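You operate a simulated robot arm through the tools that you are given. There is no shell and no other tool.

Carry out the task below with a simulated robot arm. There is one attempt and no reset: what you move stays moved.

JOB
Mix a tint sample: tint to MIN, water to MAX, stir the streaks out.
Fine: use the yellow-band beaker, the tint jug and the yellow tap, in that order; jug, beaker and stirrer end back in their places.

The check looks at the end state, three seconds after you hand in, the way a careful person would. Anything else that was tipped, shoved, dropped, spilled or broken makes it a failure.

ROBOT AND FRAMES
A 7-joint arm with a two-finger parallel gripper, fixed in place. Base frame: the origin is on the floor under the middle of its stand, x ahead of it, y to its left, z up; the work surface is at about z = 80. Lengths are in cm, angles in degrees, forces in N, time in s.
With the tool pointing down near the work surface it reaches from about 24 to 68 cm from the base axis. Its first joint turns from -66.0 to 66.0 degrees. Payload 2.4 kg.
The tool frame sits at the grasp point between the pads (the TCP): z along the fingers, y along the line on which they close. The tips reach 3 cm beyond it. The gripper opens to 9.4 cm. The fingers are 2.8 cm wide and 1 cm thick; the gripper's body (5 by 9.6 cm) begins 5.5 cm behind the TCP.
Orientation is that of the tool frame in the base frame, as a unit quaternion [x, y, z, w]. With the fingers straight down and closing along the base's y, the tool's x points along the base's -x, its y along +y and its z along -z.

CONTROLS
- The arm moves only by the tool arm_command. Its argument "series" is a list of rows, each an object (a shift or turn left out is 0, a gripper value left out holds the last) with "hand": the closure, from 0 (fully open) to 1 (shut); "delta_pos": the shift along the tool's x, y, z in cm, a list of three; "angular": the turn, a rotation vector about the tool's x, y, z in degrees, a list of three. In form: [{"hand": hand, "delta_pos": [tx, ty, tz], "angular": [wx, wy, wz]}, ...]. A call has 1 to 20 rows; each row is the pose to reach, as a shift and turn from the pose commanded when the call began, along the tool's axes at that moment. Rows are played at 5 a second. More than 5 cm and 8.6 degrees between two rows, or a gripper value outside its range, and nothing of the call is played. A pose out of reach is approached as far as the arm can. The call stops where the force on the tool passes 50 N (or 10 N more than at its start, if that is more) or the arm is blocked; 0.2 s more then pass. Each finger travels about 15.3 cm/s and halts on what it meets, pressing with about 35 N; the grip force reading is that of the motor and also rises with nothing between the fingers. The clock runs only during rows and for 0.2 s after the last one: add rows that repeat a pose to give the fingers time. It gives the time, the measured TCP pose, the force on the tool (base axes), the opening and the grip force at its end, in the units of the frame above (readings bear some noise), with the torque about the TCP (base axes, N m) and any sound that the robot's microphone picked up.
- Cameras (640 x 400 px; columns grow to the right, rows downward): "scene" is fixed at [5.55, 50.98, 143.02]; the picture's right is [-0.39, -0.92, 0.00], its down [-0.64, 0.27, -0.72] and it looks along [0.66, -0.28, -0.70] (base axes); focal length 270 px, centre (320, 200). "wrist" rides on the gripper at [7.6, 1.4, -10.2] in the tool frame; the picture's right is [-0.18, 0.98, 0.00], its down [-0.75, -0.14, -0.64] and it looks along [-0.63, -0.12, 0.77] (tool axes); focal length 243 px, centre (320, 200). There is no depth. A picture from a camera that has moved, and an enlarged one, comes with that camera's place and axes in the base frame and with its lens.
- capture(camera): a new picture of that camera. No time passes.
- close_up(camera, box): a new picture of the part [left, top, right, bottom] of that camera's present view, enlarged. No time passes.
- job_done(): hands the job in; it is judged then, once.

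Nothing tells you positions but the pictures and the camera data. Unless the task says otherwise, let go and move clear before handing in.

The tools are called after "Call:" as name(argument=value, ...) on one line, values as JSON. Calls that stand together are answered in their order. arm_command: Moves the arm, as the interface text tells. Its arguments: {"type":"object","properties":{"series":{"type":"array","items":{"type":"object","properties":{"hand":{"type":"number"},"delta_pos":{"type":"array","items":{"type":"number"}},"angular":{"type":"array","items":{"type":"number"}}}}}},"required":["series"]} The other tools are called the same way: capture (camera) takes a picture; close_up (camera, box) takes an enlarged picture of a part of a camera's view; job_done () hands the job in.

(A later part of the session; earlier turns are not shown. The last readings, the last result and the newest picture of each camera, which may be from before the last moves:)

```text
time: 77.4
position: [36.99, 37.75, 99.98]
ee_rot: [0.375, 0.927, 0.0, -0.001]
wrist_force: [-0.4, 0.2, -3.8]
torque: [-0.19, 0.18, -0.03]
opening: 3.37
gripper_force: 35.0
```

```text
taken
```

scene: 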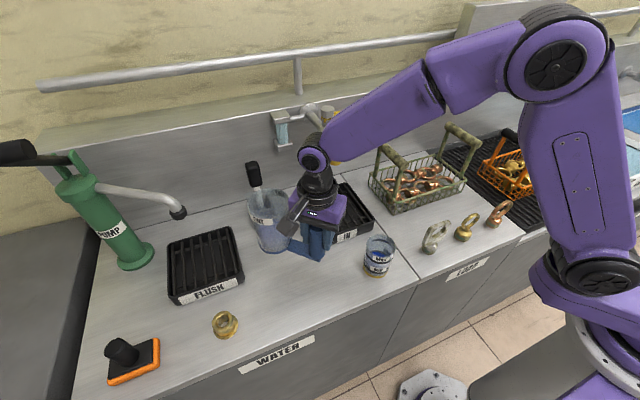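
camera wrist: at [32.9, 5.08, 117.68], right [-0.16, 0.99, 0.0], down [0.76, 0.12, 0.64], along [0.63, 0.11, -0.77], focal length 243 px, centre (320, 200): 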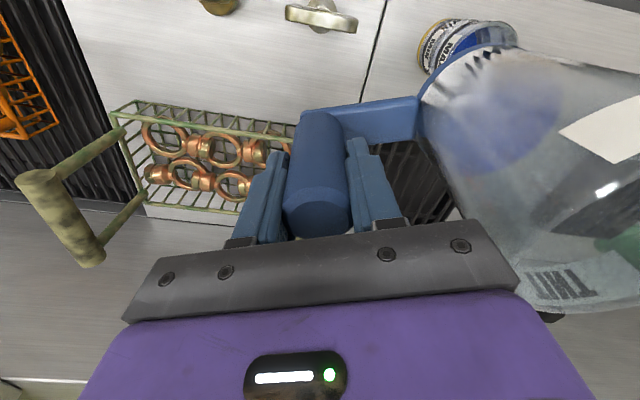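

Lowering it straight down onto its original spot.

Call:
arm_command(series=[{"delta_pos": [0.08, -0.04, 1.2]}, {"delta_pos": [0.08, -0.04, 2.7]}, {"delta_pos": [0.08, -0.04, 4.2]}, {"delta_pos": [0.08, -0.04, 5.7]}, {"delta_pos": [0.08, -0.04, 7.2]}, {"delta_pos": [0.08, -0.04, 8.7]}, {"delta_pos": [0.08, -0.04, 10.1]}, {"delta_pos": [0.08, -0.04, 11.3]}, {"delta_pos": [0.08, -0.04, 12.2]}, {"delta_pos": [0.08, -0.04, 12.8]}, {"delta_pos": [0.08, -0.04, 13.2]}, {"delta_pos": [0.08, -0.04, 13.4]}, {"delta_pos": [0.08, -0.04, 13.4]}])

Call:
capture(camera="wrist")

Call:
close_up(camera="scene", box=[230, 200, 430, 325])

```text
time: 80.2
position: [36.97, 38.0, 86.74]
ee_rot: [0.376, 0.927, 0.003, 0.0]
wrist_force: [-1.2, -0.8, 31.2]
torque: [-0.5, 0.6, 0.06]
opening: 3.35
gripper_force: 35.1
```

```text
taken
camera wrist: at [32.27, 44.36, 96.9], right [0.82, 0.58, 0.0], down [0.44, -0.63, 0.64], along [0.37, -0.52, -0.77], focal length 243 px, centre (320, 200)
```

wrist: 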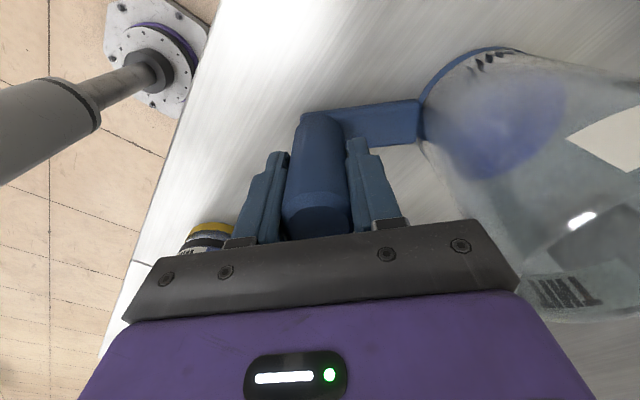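

```text
3.20 times, centred on (330, 262) of scene
camera zoom: at [5.51, 50.94, 143.04], right [-0.39, -0.92, 0.0], down [-0.64, 0.27, -0.72], along [0.66, -0.28, -0.7], focal length 864 px, centre (288, 0)
```

zoom: 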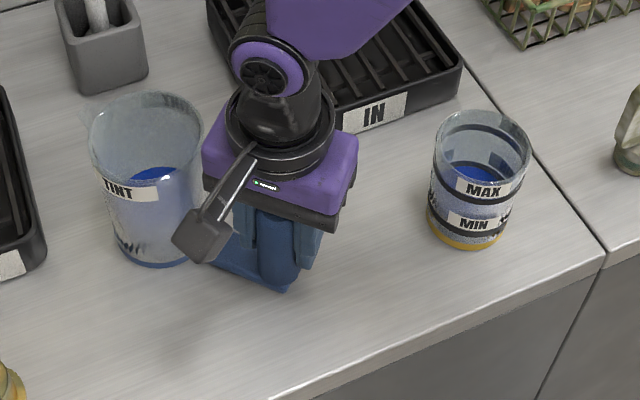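

The base is in firm contact (31 N). Easing up slightly to unload before releasing.

Call:
arm_command(series=[{"delta_pos": [0, 0, -0.1]}, {"delta_pos": [0, 0, -0.2]}, {"delta_pos": [0, 0, -0.2]}])

Call:
close_up(camera="scene", box=[230, 200, 430, 325])

```text
time: 81.0
position: [36.92, 37.94, 86.69]
ee_rot: [0.374, 0.927, 0.0, -0.001]
wrist_force: [0.1, 3.2, 3.6]
torque: [0.52, -0.64, 0.18]
opening: 3.32
gripper_force: 35.7
```

```text
3.20 times, centred on (330, 262) of scene
camera zoom: at [5.55, 50.98, 143.02], right [-0.39, -0.92, 0.0], down [-0.64, 0.27, -0.72], along [0.66, -0.28, -0.7], focal length 864 px, centre (288, 0)
```

zoom: 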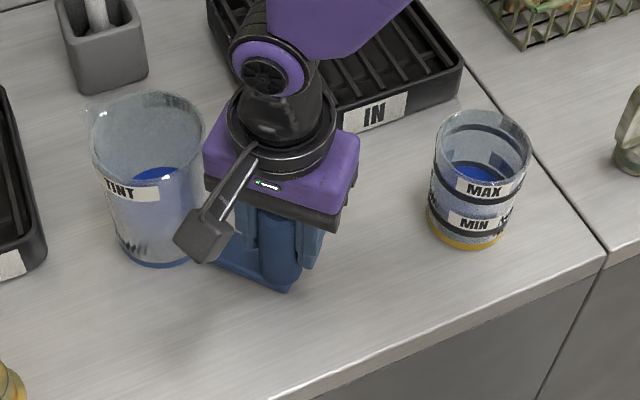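

The jug stands where it was, within a couple of millimetres. Releasing and rising straight up.

Call:
arm_command(series=[{"hand": 0.5}, {"hand": 0.25}, {"hand": 0.2}, {"hand": 0.2}])

Call:
arm_command(series=[{"delta_pos": [0, 0, -1.5], "hand": 0.2}, {"delta_pos": [0, 0, -4]}, {"delta_pos": [0, 0, -7]}, {"delta_pos": [0, 0, -10]}, {"delta_pos": [0, 0, -13.5]}, {"delta_pos": [0, 0, -17]}, {"delta_pos": [0, 0, -17]}])

Call:
capture(camera="scene")

Call:
capture(camera="wrist")

```text
time: 82.0
position: [36.91, 37.97, 86.62]
ee_rot: [0.376, 0.927, 0.0, -0.001]
wrist_force: [0.0, -0.2, 0.0]
torque: [-0.02, -0.02, -0.02]
opening: 7.54
gripper_force: 0.0
```

```text
time: 83.6
position: [36.79, 37.74, 103.7]
ee_rot: [0.376, 0.927, 0.001, -0.001]
wrist_force: [-0.4, 0.4, 1.2]
torque: [0.01, 0.0, -0.01]
opening: 7.49
gripper_force: 0.0
```

```text
taken
```

scene: 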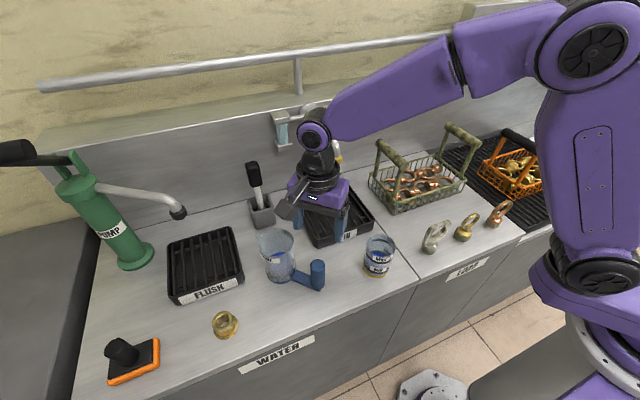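

```text
taken
camera wrist: at [32.24, 44.17, 114.02], right [0.82, 0.58, 0.0], down [0.44, -0.63, 0.64], along [0.37, -0.52, -0.77], focal length 243 px, centre (320, 200)
```

wrist: 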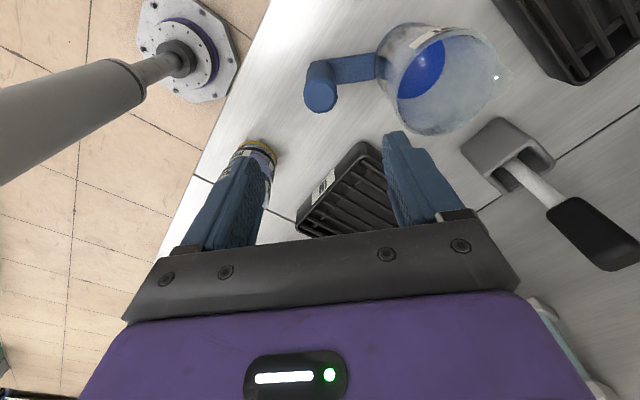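

Jug is back. Next is moving the beaker beneath the tap outlet (about 56, 25, 102), which hangs over the grate, so I need a hand leaning sideways (to the right) with closing along x. I'll rehearse that lean in free space first.

Call:
arm_command(series=[{"delta_pos": [-1.07, -0.82, -0.5], "angular": [0, 0, -7.9], "hand": 0}, {"delta_pos": [-2.13, -1.65, -1], "angular": [0, 0, -15.8]}, {"delta_pos": [-3.2, -2.47, -1.5], "angular": [0, 0, -23.7]}, {"delta_pos": [-4.26, -3.3, -2], "angular": [0, 0, -31.6]}, {"delta_pos": [-5.3, -4.1, -2.5], "angular": [0, 0, -39.5]}, {"delta_pos": [-6.4, -4.9, -3], "angular": [0, 0, -47.4]}, {"delta_pos": [-7.45, -5.8, -3.5], "angular": [0, 0, -55.3]}, {"delta_pos": [-8.5, -6.6, -4], "angular": [0, 0, -63.2]}, {"delta_pos": [-9.6, -7.4, -4.5], "angular": [0, 0, -71.1]}, {"delta_pos": [-10.65, -8.2, -5], "angular": [0, 0, -79]}, {"delta_pos": [-11.7, -9.1, -5.5], "angular": [0, 0, -86.9]}, {"delta_pos": [-12.8, -9.9, -6], "angular": [0, 0, -94.8]}, {"delta_pos": [-13.8, -10.7, -6.5], "angular": [0, 0, -102.7]}, {"delta_pos": [-14.9, -11.5, -7], "angular": [0, 0, -110.6]}, {"delta_pos": [-16, -12.4, -7.5], "angular": [0, 0, -118.5]}, {"delta_pos": [-17, -13.2, -8], "angular": [0, 0, -126.4]}, {"delta_pos": [-18.1, -14, -8.3], "angular": [0, 0, -134]}, {"delta_pos": [-18.1, -14, -8.3], "angular": [0, 0, -134]}])

Call:
capture(camera="wrist")

Call:
close_up(camera="scene", box=[365, 225, 405, 265])

```text
time: 87.4
position: [40.13, 15.19, 112.06]
ee_rot: [-0.707, 0.707, 0.001, 0.001]
wrist_force: [-0.1, 0.4, -0.1]
torque: [-0.01, 0.01, 0.02]
opening: 9.39
gripper_force: 0.0
```

```text
taken
camera wrist: at [38.61, 7.62, 122.29], right [-0.98, 0.18, 0.0], down [0.14, 0.75, 0.64], along [0.12, 0.63, -0.77], focal length 243 px, centre (320, 200)
```

wrist: 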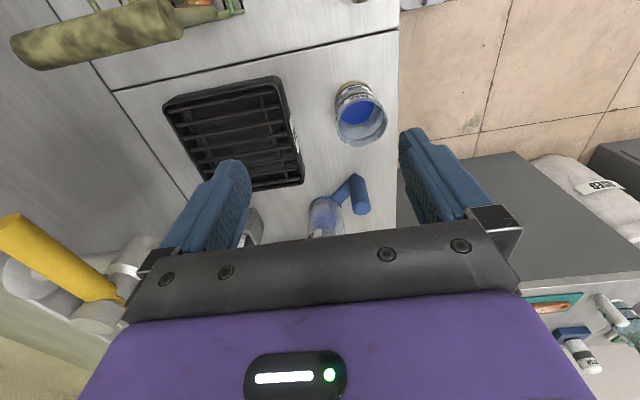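

```text
10.00 times, centred on (385, 245) of scene
camera zoom: at [5.55, 50.98, 143.02], right [-0.39, -0.92, 0.0], down [-0.64, 0.27, -0.72], along [0.66, -0.28, -0.7], focal length 2701 px, centre (-330, -250)
```

zoom: 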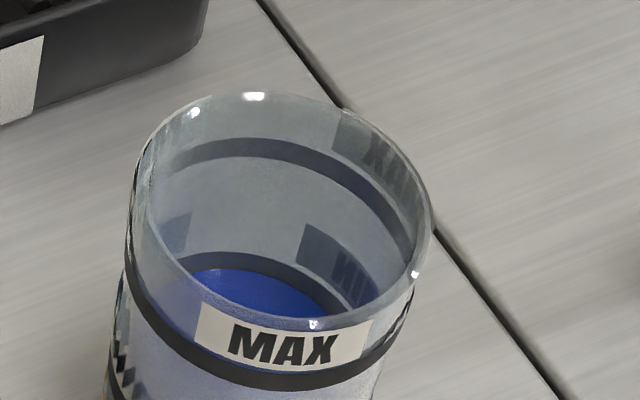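

Good overhead view of beaker and grate. Taking close-ups to locate the beaker, grate and tap precisely.

Call:
close_up(camera="wrist", box=[310, 60, 410, 160])

Call:
close_up(camera="wrist", box=[140, 60, 320, 200])

Call:
close_up(camera="wrist", box=[0, 190, 180, 340])

```text
4.00 times, centred on (360, 110) of wrist
camera zoom: at [38.61, 7.62, 122.29], right [-0.98, 0.18, 0.0], down [0.14, 0.75, 0.64], along [0.12, 0.63, -0.77], focal length 970 px, centre (160, 560)
```

zoom: 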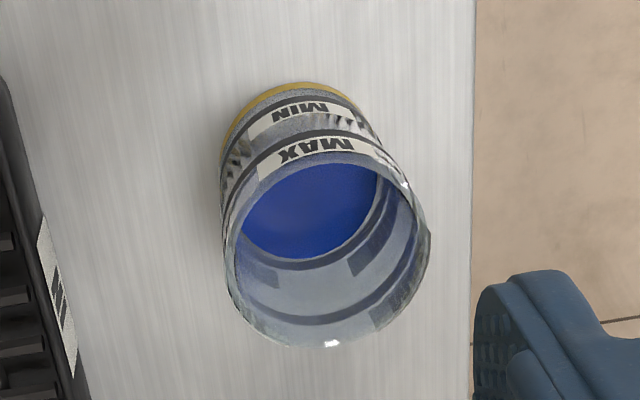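

```text
2.86 times, centred on (230, 130) of wrist
camera zoom: at [38.61, 7.62, 122.29], right [-0.98, 0.18, 0.0], down [0.14, 0.75, 0.64], along [0.12, 0.63, -0.77], focal length 693 px, centre (577, 400)
```

zoom: 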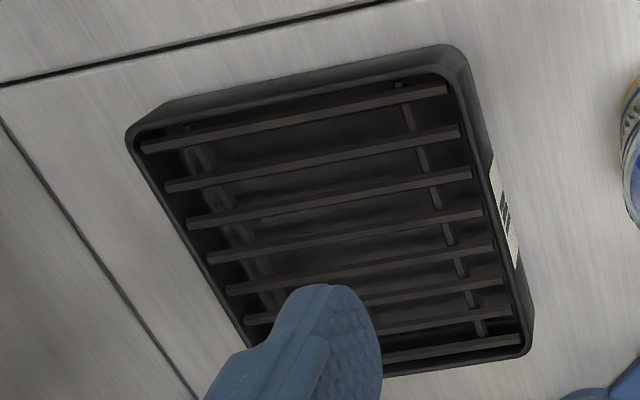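

```text
2.67 times, centred on (90, 265) of wrist
camera zoom: at [38.61, 7.62, 122.29], right [-0.98, 0.18, 0.0], down [0.14, 0.75, 0.64], along [0.12, 0.63, -0.77], focal length 647 px, centre (933, 27)
```

zoom: 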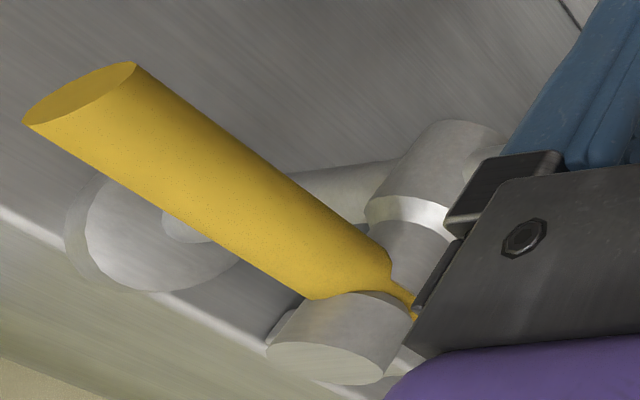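

The grate spans roughly x 47–65, y 16.5–35, centred below the outlet, and the beaker is at about (35.5, 22.1). Now testing the rightward lean in free space.

Call:
arm_command(series=[{"angular": [0, -5, 0]}, {"angular": [0, -10, 0]}, {"angular": [0, -15, 0]}, {"angular": [0, -20, 0]}, {"angular": [0, -25, 0]}, {"angular": [0, -30, 0]}, {"angular": [0, -35, 0]}, {"angular": [0, -40, 0]}, {"angular": [0, -40, 0]}])

Call:
capture(camera="scene")

Call:
capture(camera="wrist")

```text
time: 89.4
position: [40.13, 15.07, 112.09]
ee_rot: [-0.664, 0.664, 0.243, 0.242]
wrist_force: [0.1, -0.4, -0.4]
torque: [0.04, 0.01, -0.01]
opening: 9.39
gripper_force: 0.1
```

```text
taken
```

scene: 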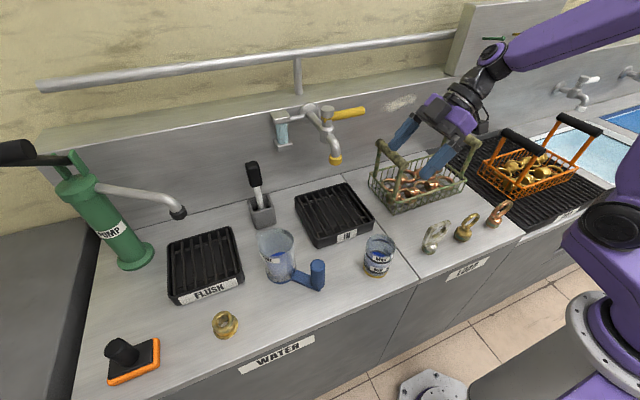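

```text
taken
camera wrist: at [38.52, 2.81, 114.94], right [-0.98, 0.14, 0.12], down [0.14, 0.16, 0.98], along [0.12, 0.98, -0.18], focal length 243 px, centre (320, 200)
```

wrist: 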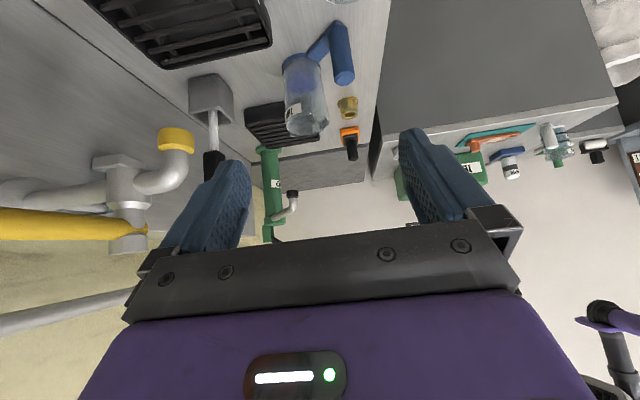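

The lean is smooth and gives a fine view of the tap. Moving down toward the beaker, stopping short for a check.

Call:
arm_command(series=[{"delta_pos": [2, 0.8, 2.2]}, {"delta_pos": [4, 1.6, 4.4]}, {"delta_pos": [6, 2.4, 6.6]}, {"delta_pos": [8, 3.2, 8.8]}, {"delta_pos": [10, 4, 11]}, {"delta_pos": [11.9, 4.68, 13.1]}, {"delta_pos": [11.9, 4.68, 13.1]}])

Call:
capture(camera="scene")

Call:
capture(camera="wrist")

```text
time: 91.0
position: [35.51, 14.57, 94.25]
ee_rot: [-0.663, 0.665, 0.242, 0.243]
wrist_force: [-0.8, 0.0, 0.2]
torque: [0.03, -0.02, 0.0]
opening: 9.41
gripper_force: 0.0
```

```text
taken
```

scene: 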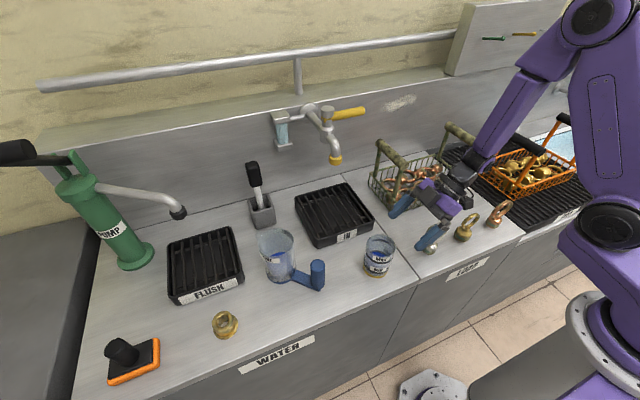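

```text
taken
camera wrist: at [33.88, 2.17, 97.16], right [-0.98, 0.14, 0.12], down [0.14, 0.16, 0.98], along [0.12, 0.98, -0.18], focal length 243 px, centre (320, 200)
```

wrist: 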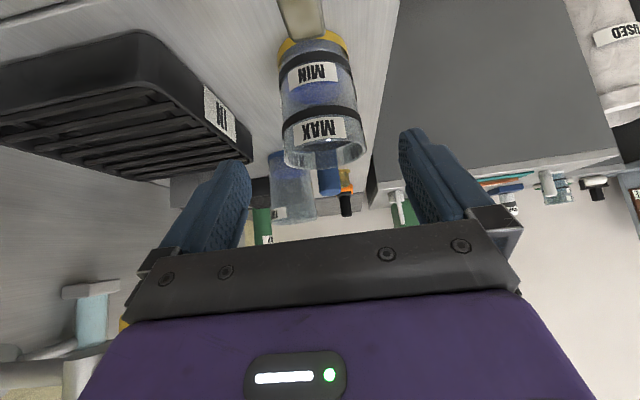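

The beaker is centred between the fingers, and this low angle shows the tint against the MIN band. Zooming.

Call:
close_up(camera="wrist", box=[265, 25, 375, 180])

```text
2.58 times, centred on (320, 102) of wrist
camera zoom: at [33.88, 2.17, 97.16], right [-0.98, 0.14, 0.12], down [0.14, 0.16, 0.98], along [0.12, 0.98, -0.18], focal length 626 px, centre (320, 452)
```

zoom: 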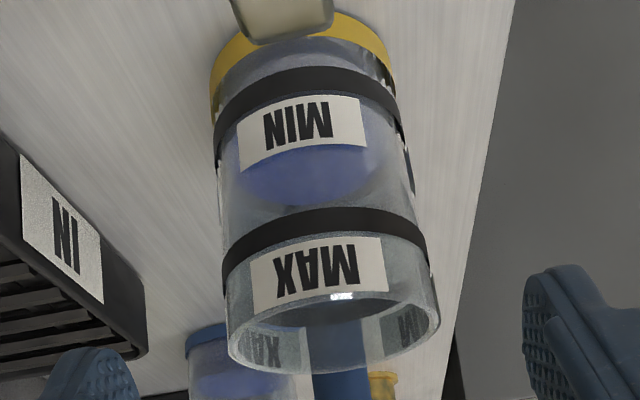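

From here the camera bracket would come very close to the tall silver eyebolt on the next move, so I won't approach from the right. I'll rise, straighten, and lean the hand to the front-left instead, which is free of obstacles both here and at the tap.

Call:
arm_command(series=[{"delta_pos": [-2.6, 0, -3.1]}, {"delta_pos": [-5.2, 0, -6.2]}, {"delta_pos": [-7.8, 0, -9.3]}, {"delta_pos": [-10.4, 0, -12.4]}, {"delta_pos": [-11.6, 0, -13.8]}, {"delta_pos": [-11.6, 0, -13.8], "angular": [0, 6, 0]}, {"delta_pos": [-11.6, 0, -13.8], "angular": [0, 12, 0]}, {"delta_pos": [-11.6, 0, -13.8], "angular": [0, 18, 0]}, {"delta_pos": [-11.6, 0, -13.8], "angular": [0, 24, 0]}, {"delta_pos": [-11.6, 0, -13.8], "angular": [0, 30, 0]}, {"delta_pos": [-11.6, 0, -13.8], "angular": [0, 36, 0]}, {"delta_pos": [-11.6, 0, -13.8], "angular": [0, 40, 0]}, {"delta_pos": [-11.6, 0, -13.8], "angular": [0, 40, 0]}])

Call:
close_up(camera="scene", box=[340, 180, 540, 305])

```text
time: 93.8
position: [35.42, 14.52, 112.52]
ee_rot: [-0.707, 0.707, 0.0, 0.0]
wrist_force: [-0.2, -0.4, -0.4]
torque: [0.01, -0.04, -0.02]
opening: 9.43
gripper_force: 0.0
```

```text
3.20 times, centred on (440, 242) of scene
camera zoom: at [5.55, 50.98, 143.02], right [-0.39, -0.92, 0.0], down [-0.64, 0.27, -0.72], along [0.66, -0.28, -0.7], focal length 864 px, centre (-64, 64)
```

zoom: 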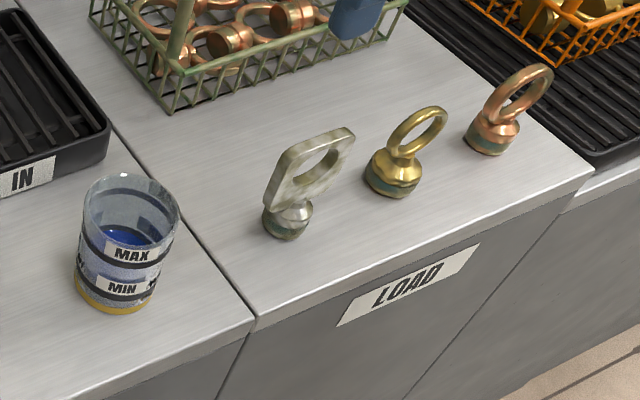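

Everything is undisturbed. Turning to the new heading above the front-left of the beaker.

Call:
arm_command(series=[{"delta_pos": [-0.8, 0.25, 0], "angular": [0, 0, 8]}, {"delta_pos": [-1.5, 0.5, 0], "angular": [0, 0, 16]}, {"delta_pos": [-2.3, 0.75, 0], "angular": [0, 0, 24]}, {"delta_pos": [-3.1, 1, 0], "angular": [0, 0, 32]}, {"delta_pos": [-3.8, 1.25, 0], "angular": [0, 0, 40]}, {"delta_pos": [-4.6, 1.5, 0], "angular": [0, 0, 48]}, {"delta_pos": [-5.4, 1.75, 0], "angular": [0, 0, 56]}, {"delta_pos": [-6.1, 2, 0], "angular": [0, 0, 64]}, {"delta_pos": [-6.9, 2.25, 0], "angular": [0, 0, 72]}, {"delta_pos": [-7.7, 2.5, 0], "angular": [0, 0, 80]}, {"delta_pos": [-8.4, 2.75, 0], "angular": [0, 0, 88]}, {"delta_pos": [-9.2, 3, 0], "angular": [0, 0, 96]}, {"delta_pos": [-10, 3.25, 0], "angular": [0, 0, 104]}, {"delta_pos": [-10.7, 3.5, 0], "angular": [0, 0, 112]}, {"delta_pos": [-11.5, 3.75, 0], "angular": [0, 0, 120]}, {"delta_pos": [-12.3, 4, 0], "angular": [0, 0, 128]}, {"delta_pos": [-13, 4.25, 0], "angular": [0, 0, 136]}, {"delta_pos": [-13.8, 4.5, 0], "angular": [0, 0, 144]}, {"delta_pos": [-13.8, 4.5, 0], "angular": [0, 0, 144]}])

Call:
arm_command(series=[{"angular": [0, -5, 0]}, {"angular": [0, -10, 0]}, {"angular": [0, -15, 0]}, {"angular": [0, -20, 0]}, {"angular": [0, -25, 0]}, {"angular": [0, -30, 0]}, {"angular": [0, -35, 0]}, {"angular": [0, -40, 0]}, {"angular": [0, -40, 0]}])

Call:
capture(camera="scene")

Call:
capture(camera="wrist")

```text
time: 97.8
position: [30.96, 28.29, 112.43]
ee_rot: [0.455, 0.89, 0.001, 0.0]
wrist_force: [-0.1, 0.6, 0.5]
torque: [-0.02, -0.03, -0.01]
opening: 9.4
gripper_force: 0.0
```

```text
time: 99.8
position: [30.86, 28.36, 112.33]
ee_rot: [0.427, 0.837, -0.155, 0.305]
wrist_force: [-0.5, -0.1, -0.5]
torque: [0.03, -0.05, 0.02]
opening: 9.39
gripper_force: 0.1
```

```text
taken
```

scene: 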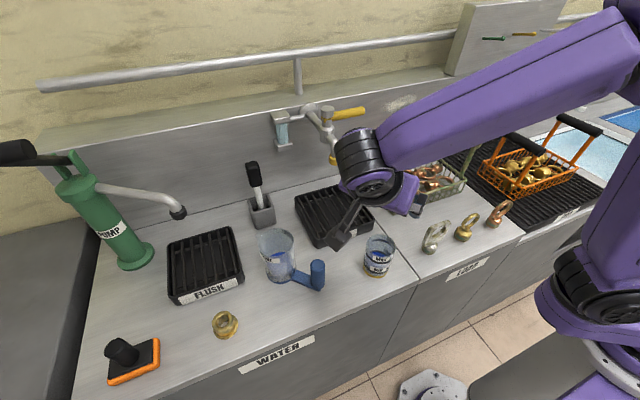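

```text
taken
camera wrist: at [24.69, 39.3, 115.3], right [0.88, 0.46, 0.12], down [-0.02, -0.22, 0.98], along [0.48, -0.86, -0.18], focal length 243 px, centre (320, 200)
```

wrist: 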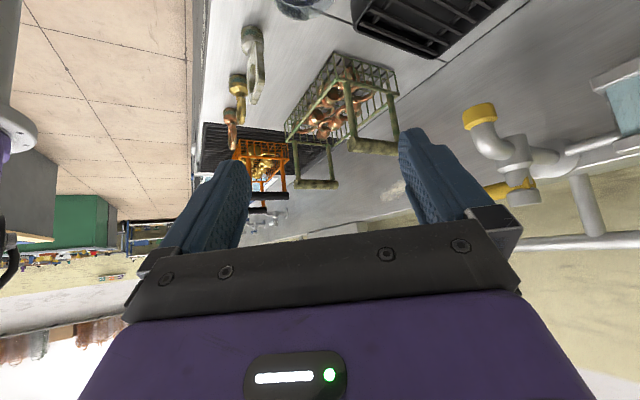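

Smooth again. Descending to the pre-grasp point and checking the view.

Call:
arm_command(series=[{"delta_pos": [2.3, 0, 2.75]}, {"delta_pos": [4.6, 0, 5.5]}, {"delta_pos": [6.9, 0, 8.25]}, {"delta_pos": [9.2, 0, 11]}, {"delta_pos": [11.57, 0, 13.79]}, {"delta_pos": [11.57, 0, 13.79]}])

Call:
capture(camera="wrist")

Call:
capture(camera="scene")

```text
time: 101.2
position: [31.06, 28.21, 94.35]
ee_rot: [0.428, 0.837, -0.155, 0.304]
wrist_force: [-0.5, -0.4, -0.7]
torque: [0.0, 0.03, 0.0]
opening: 9.41
gripper_force: 0.0
```

```text
taken
camera wrist: at [24.78, 39.19, 97.39], right [0.88, 0.46, 0.12], down [-0.02, -0.22, 0.98], along [0.48, -0.86, -0.18], focal length 243 px, centre (320, 200)
```

wrist: 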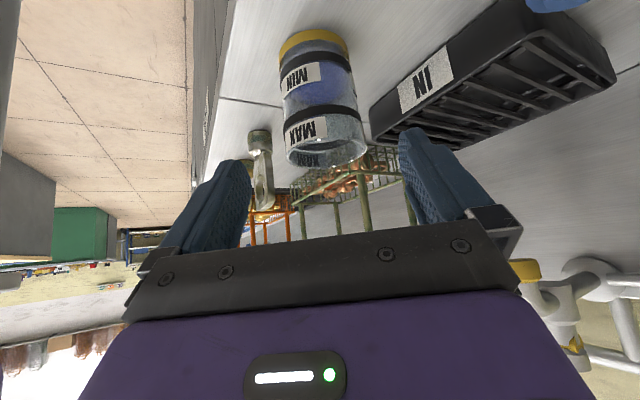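

```text
taken
```

scene: 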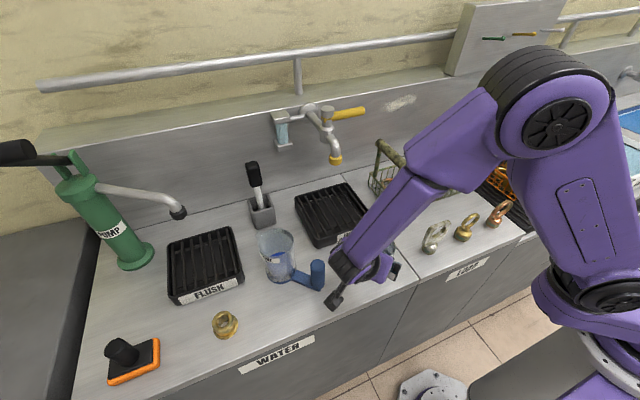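

The beaker is centred. To keep the palm clear of the rim I'll grip a bit higher (z ≈ 86.4). Advancing slowly.

Call:
arm_command(series=[{"delta_pos": [-0.12, 0, 2]}, {"delta_pos": [-0.24, 0, 4]}, {"delta_pos": [-0.36, 0, 6]}, {"delta_pos": [-0.48, 0, 8]}, {"delta_pos": [-0.57, -0.02, 9.5]}, {"delta_pos": [-0.65, -0.03, 10.93]}, {"delta_pos": [-0.65, -0.03, 10.93]}])

Call:
capture(camera="wrist")

Call:
close_up(camera="scene", box=[300, 190, 460, 310])

```text
time: 102.8
position: [35.23, 22.38, 86.45]
ee_rot: [0.428, 0.837, -0.156, 0.303]
wrist_force: [0.2, -0.1, 0.8]
torque: [0.02, 0.0, -0.01]
opening: 9.41
gripper_force: 0.1
```

```text
taken
camera wrist: at [29.09, 33.17, 89.35], right [0.88, 0.46, 0.12], down [-0.02, -0.22, 0.98], along [0.48, -0.86, -0.18], focal length 243 px, centre (320, 200)
```

wrist: 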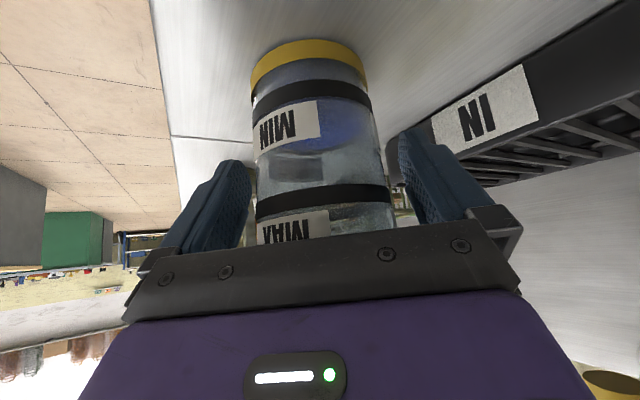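

```text
3.33 times, centred on (380, 250) of scene
camera zoom: at [5.55, 50.98, 143.02], right [-0.39, -0.92, 0.0], down [-0.64, 0.27, -0.72], along [0.66, -0.28, -0.7], focal length 900 px, centre (120, 33)
```

zoom: 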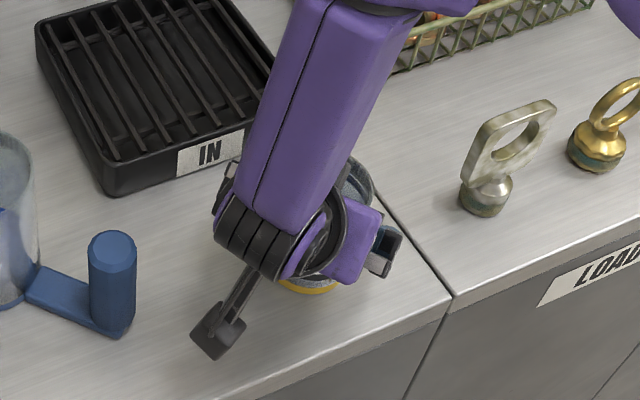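

Beaker sits well between the pads. Closing.

Call:
arm_command(series=[{"hand": 0.15}, {"hand": 0.25}, {"hand": 0.35}, {"hand": 0.5}, {"hand": 0.5}, {"hand": 0.5}])

Call:
capture(camera="wrist")

```text
time: 104.2
position: [35.34, 22.3, 86.52]
ee_rot: [0.427, 0.837, -0.155, 0.304]
wrist_force: [-0.6, 0.0, 0.0]
torque: [-0.01, 0.02, 0.0]
opening: 7.18
gripper_force: 34.9
```

```text
taken
camera wrist: at [29.09, 33.18, 89.37], right [0.88, 0.46, 0.12], down [-0.02, -0.22, 0.98], along [0.48, -0.86, -0.18], focal length 243 px, centre (320, 200)
```

wrist: 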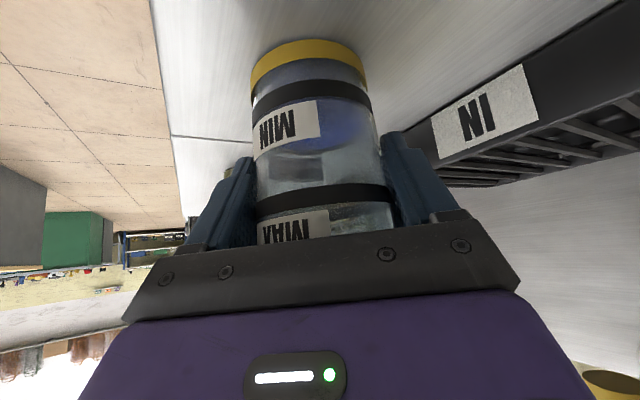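

Gripped at 7.2 cm width. Lifting straight up a little to check that it holds level.

Call:
arm_command(series=[{"delta_pos": [-0.2, 0, -0.23], "hand": 1}, {"delta_pos": [-0.45, 0, -0.54]}, {"delta_pos": [-0.8, 0, -0.95]}, {"delta_pos": [-1.29, 0, -1.53]}, {"delta_pos": [-1.29, 0, -1.53]}])

Call:
capture(camera="wrist")

Call:
close_up(camera="scene", box=[300, 190, 460, 310])

```text
time: 105.4
position: [35.35, 22.3, 88.52]
ee_rot: [0.428, 0.837, -0.155, 0.303]
wrist_force: [0.2, -0.9, -1.7]
torque: [-0.01, 0.01, -0.01]
opening: 7.16
gripper_force: 35.2
```

```text
taken
camera wrist: at [29.13, 33.18, 91.35], right [0.88, 0.46, 0.12], down [-0.02, -0.22, 0.98], along [0.48, -0.86, -0.18], focal length 243 px, centre (320, 200)
```

wrist: 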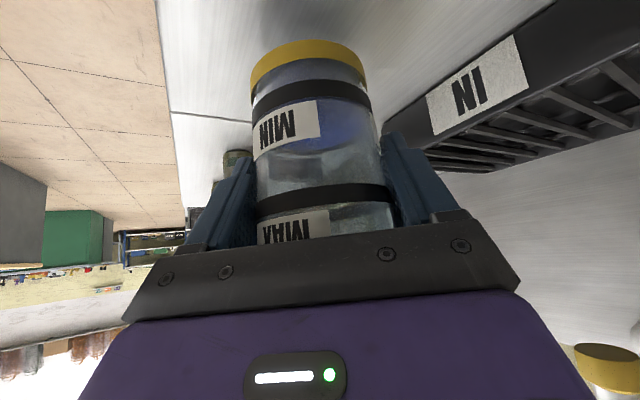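

```text
3.33 times, centred on (380, 250) of scene
camera zoom: at [5.55, 50.98, 143.02], right [-0.39, -0.92, 0.0], down [-0.64, 0.27, -0.72], along [0.66, -0.28, -0.7], focal length 900 px, centre (120, 33)
```

zoom: 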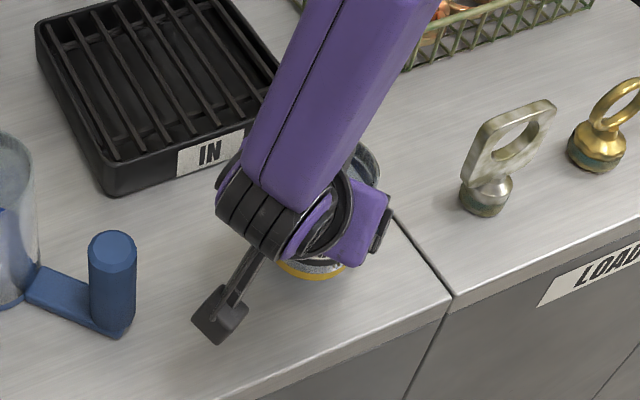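

Held steady. Lifting a bit more and carrying it slowly across to beneath the tap outlet.

Call:
arm_command(series=[{"delta_pos": [-0.7, 0, -0.8]}, {"delta_pos": [-1.6, 0, -1.9]}, {"delta_pos": [-2.5, 0, -3]}, {"delta_pos": [-2.89, 0, -3.45]}, {"delta_pos": [-3.2, 0.7, -3.2]}, {"delta_pos": [-3.8, 2.2, -2.7]}, {"delta_pos": [-4.45, 3.9, -2.12]}, {"delta_pos": [-5.1, 5.5, -1.58]}, {"delta_pos": [-5.75, 7.1, -1.03]}, {"delta_pos": [-6.4, 8.7, -0.49]}, {"delta_pos": [-7.05, 10.3, 0.06]}, {"delta_pos": [-7.7, 11.9, 0.6]}, {"delta_pos": [-8.35, 13.5, 1.15]}, {"delta_pos": [-9, 15.1, 1.69]}, {"delta_pos": [-9.5, 16.4, 2.13]}, {"delta_pos": [-9.9, 17.4, 2.48]}, {"delta_pos": [-10.2, 18.1, 2.72]}, {"delta_pos": [-10.38, 18.52, 2.86]}, {"delta_pos": [-10.38, 18.52, 2.86]}])

Call:
capture(camera="wrist")

Call:
capture(camera="scene")

```text
time: 109.4
position: [55.9, 25.47, 92.83]
ee_rot: [0.425, 0.838, -0.155, 0.303]
wrist_force: [-17.8, 6.8, -10.1]
torque: [-0.72, -1.59, 0.06]
opening: 7.16
gripper_force: 34.7
```

```text
taken
camera wrist: at [49.63, 36.35, 95.74], right [0.88, 0.46, 0.12], down [-0.01, -0.22, 0.98], along [0.48, -0.86, -0.18], focal length 243 px, centre (320, 200)
```

wrist: 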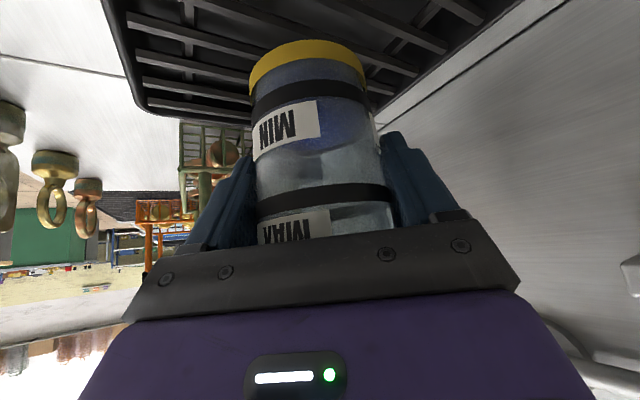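

```text
taken
```

scene: 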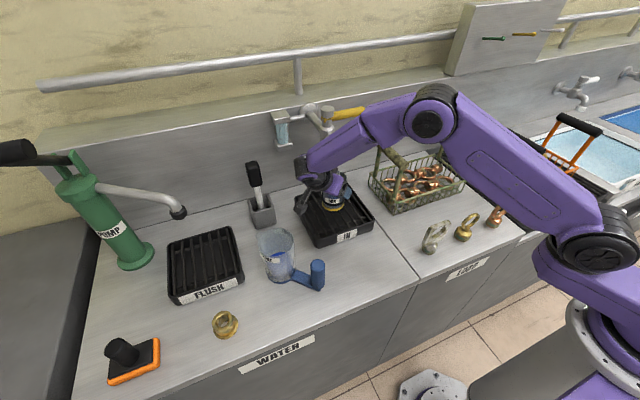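

The hand's upper housing is touching the tap outlet (force mostly −x). I'll back away to the front-left right away.

Call:
arm_command(series=[{"delta_pos": [0.65, -0.31, -0.54]}, {"delta_pos": [1.3, -0.63, -1.08]}, {"delta_pos": [2.59, -1.25, -2.17]}, {"delta_pos": [2.59, -1.25, -2.17]}])

Call:
close_up(camera="scene", box=[250, 90, 410, 260])

Call:
capture(camera="wrist")

```text
time: 110.4
position: [53.2, 27.2, 92.92]
ee_rot: [0.428, 0.837, -0.156, 0.304]
wrist_force: [0.0, -0.7, -1.8]
torque: [0.01, 0.01, 0.04]
opening: 7.17
gripper_force: 35.1
```

```text
2.35 times, centred on (330, 175) of scene
camera zoom: at [5.55, 50.98, 143.02], right [-0.39, -0.92, 0.0], down [-0.64, 0.27, -0.72], along [0.66, -0.28, -0.7], focal length 635 px, centre (296, 259)
```

zoom: 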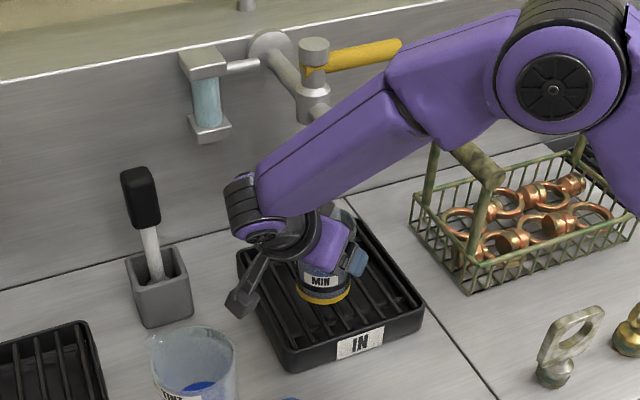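

```text
taken
camera wrist: at [46.96, 38.16, 95.74], right [0.88, 0.46, 0.12], down [-0.02, -0.22, 0.98], along [0.48, -0.86, -0.18], focal length 243 px, centre (320, 200)
```

wrist: 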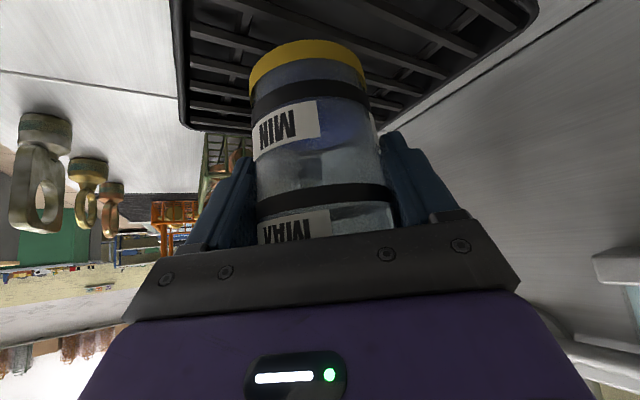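

Clear again. There is a housing on the upper side of the hand, so I'll lower the beaker here close to the grate first, then slide in low, stopping about 1.5 cm short of centre so the outlet still pours inside it.

Call:
arm_command(series=[{"delta_pos": [0.4, 0, 0.48]}, {"delta_pos": [0.8, 0, 0.96]}, {"delta_pos": [1.2, 0, 1.44]}, {"delta_pos": [1.5, 0, 1.8]}, {"delta_pos": [1.5, 0, 1.8]}])

Call:
capture(camera="wrist")

Call:
close_up(camera="scene", box=[270, 150, 390, 260])

```text
time: 111.6
position: [53.25, 27.28, 90.74]
ee_rot: [0.428, 0.836, -0.154, 0.307]
wrist_force: [-6.9, -2.8, 27.5]
torque: [0.03, -0.34, 0.09]
opening: 7.18
gripper_force: 34.9
```

```text
taken
camera wrist: at [46.88, 38.16, 93.63], right [0.88, 0.46, 0.12], down [-0.02, -0.22, 0.98], along [0.48, -0.86, -0.18], focal length 243 px, centre (320, 200)
```

wrist: 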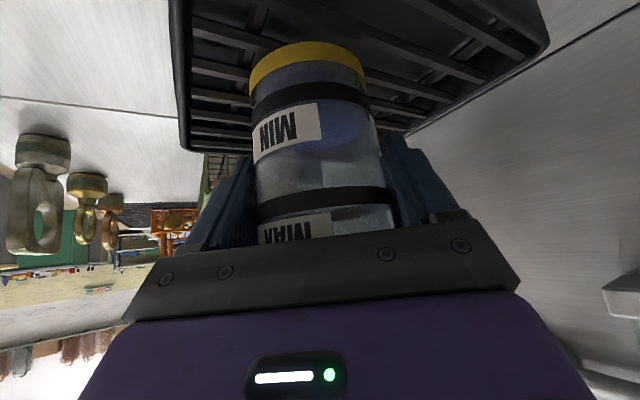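

```text
3.64 times, centred on (330, 205) of scene
camera zoom: at [5.49, 50.95, 143.04], right [-0.39, -0.92, 0.0], down [-0.64, 0.27, -0.72], along [0.66, -0.28, -0.7], focal length 982 px, centre (284, 182)
```

zoom: 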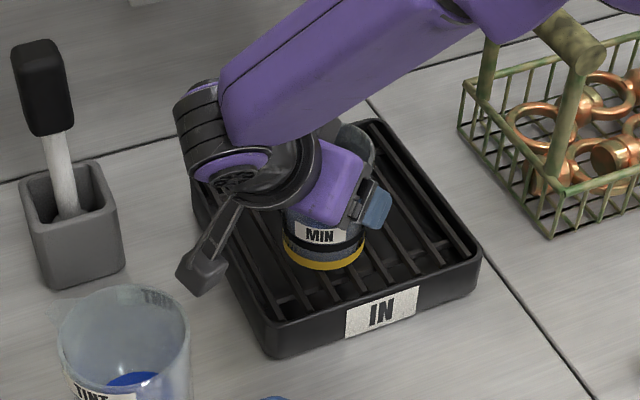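

The grate top is at about z 84. Raising by a few millimetres and sliding in carefully.

Call:
arm_command(series=[{"delta_pos": [-0.15, 0, -0.18]}, {"delta_pos": [-0.29, 0, -0.345]}, {"delta_pos": [-0.58, 0.29, -0.1]}, {"delta_pos": [-0.87, 0.58, 0.14]}, {"delta_pos": [-1.15, 0.87, 0.38]}, {"delta_pos": [-1.44, 1.155, 0.62]}, {"delta_pos": [-1.44, 1.155, 0.62]}])

Call:
capture(camera="wrist")

Call:
close_up(camera="scene", box=[270, 90, 390, 260])

```text
time: 113.2
position: [54.88, 26.6, 90.89]
ee_rot: [0.428, 0.837, -0.156, 0.304]
wrist_force: [0.6, -1.3, -1.5]
torque: [-0.02, 0.04, -0.02]
opening: 7.15
gripper_force: 35.3
```

```text
taken
camera wrist: at [48.65, 37.59, 93.82], right [0.88, 0.46, 0.12], down [-0.02, -0.22, 0.98], along [0.48, -0.86, -0.18], focal length 243 px, centre (320, 200)
```

wrist: 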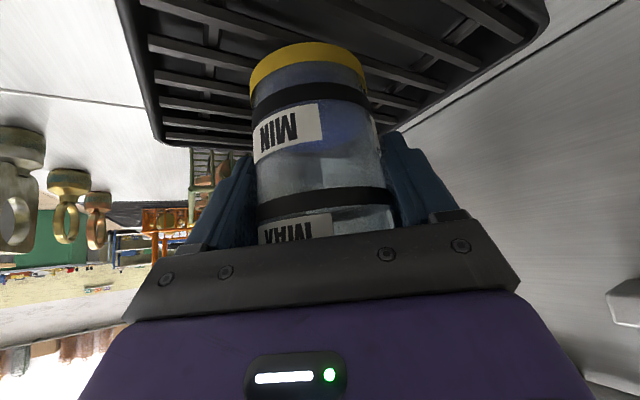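

```text
2.35 times, centred on (330, 175) of scene
camera zoom: at [5.56, 50.98, 143.02], right [-0.39, -0.92, 0.0], down [-0.64, 0.27, -0.72], along [0.66, -0.28, -0.7], focal length 635 px, centre (296, 259)
```

zoom: 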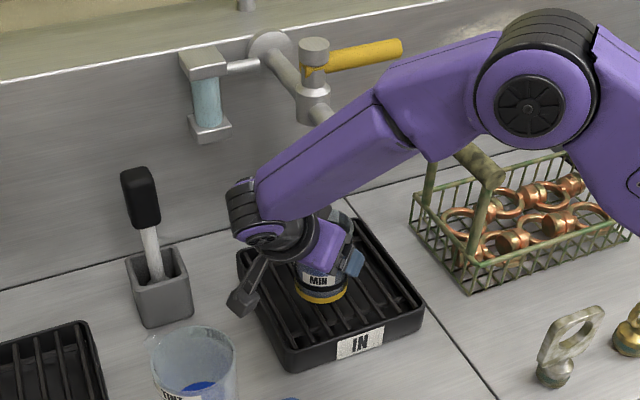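

No contact now. Lowering the last few millimetres onto the grate.

Call:
arm_command(series=[{"delta_pos": [0.07, 0, 0.08]}, {"delta_pos": [0.13, 0, 0.15]}, {"delta_pos": [0.13, 0, 0.15]}])

```text
time: 114.0
position: [54.92, 26.75, 90.65]
ee_rot: [0.427, 0.837, -0.155, 0.304]
wrist_force: [0.5, 0.1, -0.8]
torque: [0.0, -0.04, 0.01]
opening: 7.14
gripper_force: 34.7
```

Call:
arm_command(series=[{"delta_pos": [0.04, 0, 0.05]}, {"delta_pos": [0.08, 0, 0.1]}, {"delta_pos": [0.08, 0, 0.1]}])

```text
time: 114.8
position: [54.96, 26.66, 90.83]
ee_rot: [0.428, 0.836, -0.156, 0.305]
wrist_force: [-2.7, -0.8, 10.6]
torque: [0.02, -0.11, 0.0]
opening: 7.15
gripper_force: 35.0
```

Light contact with the grate. Opening the fingers and backing out up and to the front-left.

Call:
arm_command(series=[{"hand": 0.4}, {"hand": 0.15}, {"hand": 0}, {"hand": 0}])

Call:
capture(camera="wrist")

Call:
arm_command(series=[{"delta_pos": [0.4, 0, -0.33], "hand": 0}, {"delta_pos": [0.8, 0, -0.66]}, {"delta_pos": [0.8, 0, -2.2]}, {"delta_pos": [0.8, 0, -4.2]}, {"delta_pos": [0.8, 0, -6.5]}, {"delta_pos": [0.8, 0, -9]}, {"delta_pos": [0.8, 0, -12]}, {"delta_pos": [0.8, 0, -12]}])

Call:
capture(camera="scene")

Call:
capture(camera="wrist")

```text
time: 115.8
position: [54.89, 26.63, 90.58]
ee_rot: [0.428, 0.837, -0.156, 0.303]
wrist_force: [0.7, 0.5, 0.4]
torque: [0.01, -0.02, 0.01]
opening: 9.38
gripper_force: 0.0
```

```text
taken
camera wrist: at [48.68, 37.6, 93.57], right [0.88, 0.46, 0.12], down [-0.02, -0.22, 0.98], along [0.48, -0.86, -0.18], focal length 243 px, centre (320, 200)
```

wrist: 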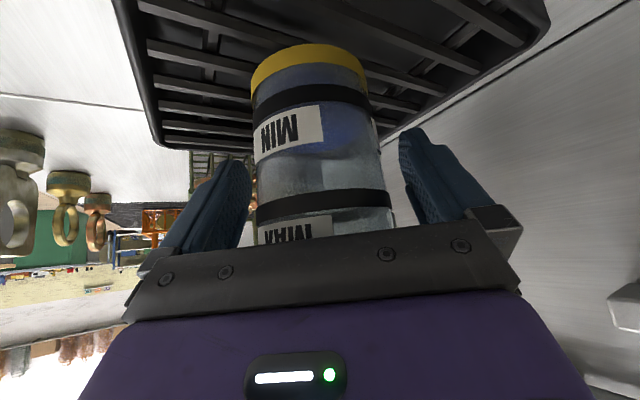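

```text
time: 117.6
position: [50.04, 33.26, 99.27]
ee_rot: [0.427, 0.837, -0.155, 0.304]
wrist_force: [0.8, -0.3, 0.6]
torque: [0.0, 0.02, 0.02]
opening: 9.39
gripper_force: 0.2
```

```text
taken
```

scene: 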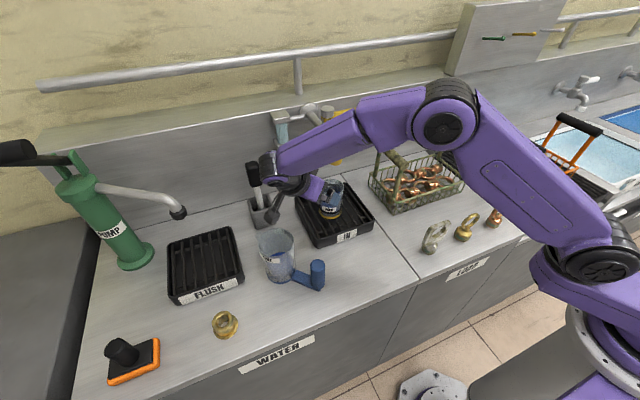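

```text
taken
camera wrist: at [43.77, 44.25, 102.2], right [0.88, 0.46, 0.12], down [-0.02, -0.22, 0.98], along [0.48, -0.86, -0.18], focal length 243 px, centre (320, 200)
```

wrist: 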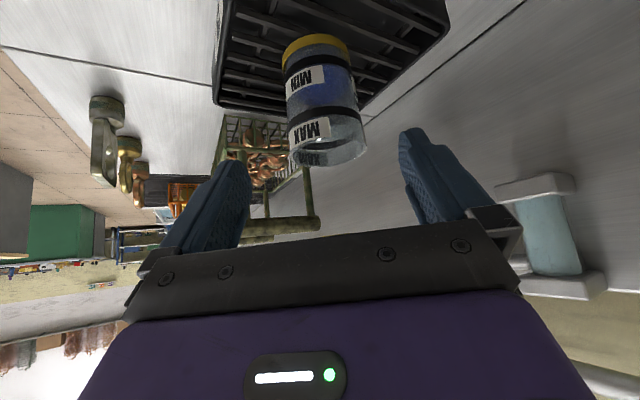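

The beaker stands on the grate under the outlet. Backing up and away, then straightening the hand.

Call:
arm_command(series=[{"delta_pos": [-2.1, -2.45, -3.8]}, {"delta_pos": [-4.2, -4.9, -7.6]}, {"delta_pos": [-6.2, -7.4, -11.4]}, {"delta_pos": [-8.3, -9.85, -15.24]}, {"delta_pos": [-8.3, -9.85, -15.24], "angular": [0, 6, 0]}, {"delta_pos": [-8.3, -9.85, -15.24], "angular": [0, 12, 0]}, {"delta_pos": [-8.3, -9.85, -15.24], "angular": [0, 18, 0]}, {"delta_pos": [-8.3, -9.85, -15.24], "angular": [0, 24, 0]}, {"delta_pos": [-8.3, -9.85, -15.24], "angular": [0, 30, 0]}, {"delta_pos": [-8.3, -9.85, -15.24], "angular": [0, 36, 0]}, {"delta_pos": [-8.3, -9.85, -15.24], "angular": [0, 40, 0]}, {"delta_pos": [-8.3, -9.85, -15.24], "angular": [0, 40, 0]}])

Call:
capture(camera="scene")

Call:
capture(camera="wrist")

```text
refused: row 4 steps farther than a row can; nothing moved
```

```text
taken
```

scene: 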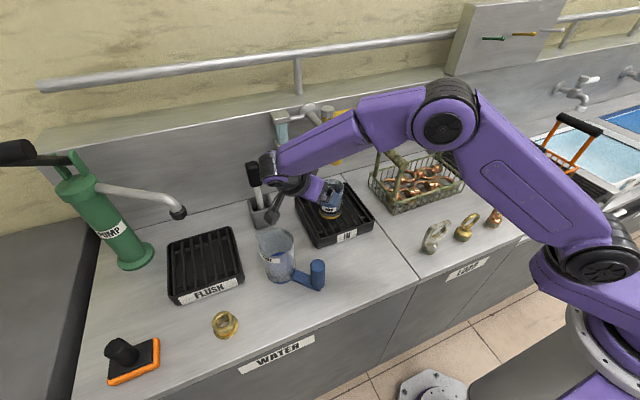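

```text
taken
camera wrist: at [43.77, 44.25, 102.2], right [0.88, 0.46, 0.12], down [-0.02, -0.22, 0.98], along [0.48, -0.86, -0.18], focal length 243 px, centre (320, 200)
```

wrist: 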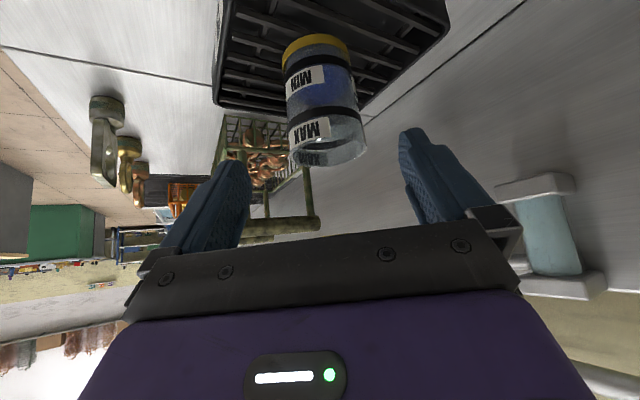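

The step was slightly too large, so nothing moved. Repeating with smaller steps.

Call:
arm_command(series=[{"delta_pos": [-1.66, -1.97, -3.05]}, {"delta_pos": [-3.32, -3.94, -6.1]}, {"delta_pos": [-4.98, -5.91, -9.15]}, {"delta_pos": [-6.64, -7.88, -12.2]}, {"delta_pos": [-8.3, -9.85, -15.24]}, {"delta_pos": [-8.3, -9.85, -15.24], "angular": [0, 6, 0]}, {"delta_pos": [-8.3, -9.85, -15.24], "angular": [0, 12, 0]}, {"delta_pos": [-8.3, -9.85, -15.24], "angular": [0, 18, 0]}, {"delta_pos": [-8.3, -9.85, -15.24], "angular": [0, 24, 0]}, {"delta_pos": [-8.3, -9.85, -15.24], "angular": [0, 30, 0]}, {"delta_pos": [-8.3, -9.85, -15.24], "angular": [0, 36, 0]}, {"delta_pos": [-8.3, -9.85, -15.24], "angular": [0, 40, 0]}, {"delta_pos": [-8.3, -9.85, -15.24], "angular": [0, 40, 0]}])

Call:
close_up(camera="scene", box=[250, 80, 410, 260])

Call:
capture(camera="wrist")

```text
time: 120.4
position: [40.21, 30.38, 116.32]
ee_rot: [0.455, 0.891, 0.0, -0.001]
wrist_force: [0.2, 0.5, -0.4]
torque: [0.02, -0.02, 0.02]
opening: 9.41
gripper_force: 0.1
```

```text
2.22 times, centred on (330, 170) of scene
camera zoom: at [5.55, 50.98, 143.02], right [-0.39, -0.92, 0.0], down [-0.64, 0.27, -0.72], along [0.66, -0.28, -0.7], focal length 600 px, centre (298, 267)
```

zoom: 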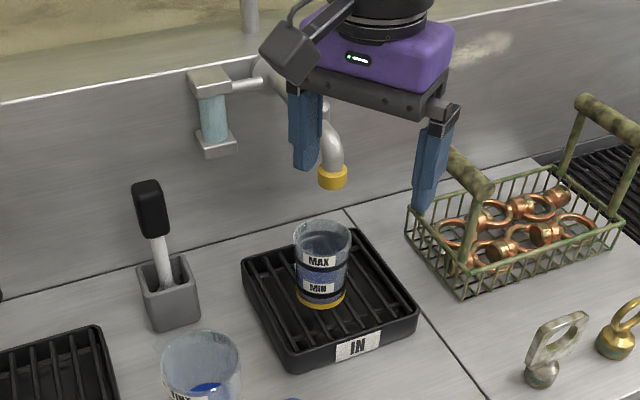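

```text
taken
camera wrist: at [36.7, 37.41, 126.56], right [0.9, 0.43, 0.0], down [0.33, -0.69, 0.64], along [0.27, -0.58, -0.77], focal length 243 px, centre (320, 200)
```

wrist: 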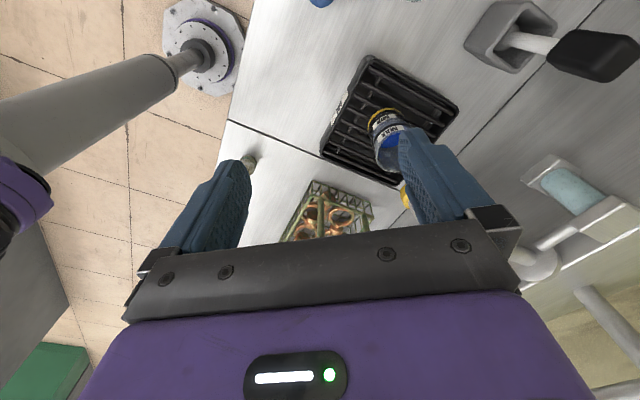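

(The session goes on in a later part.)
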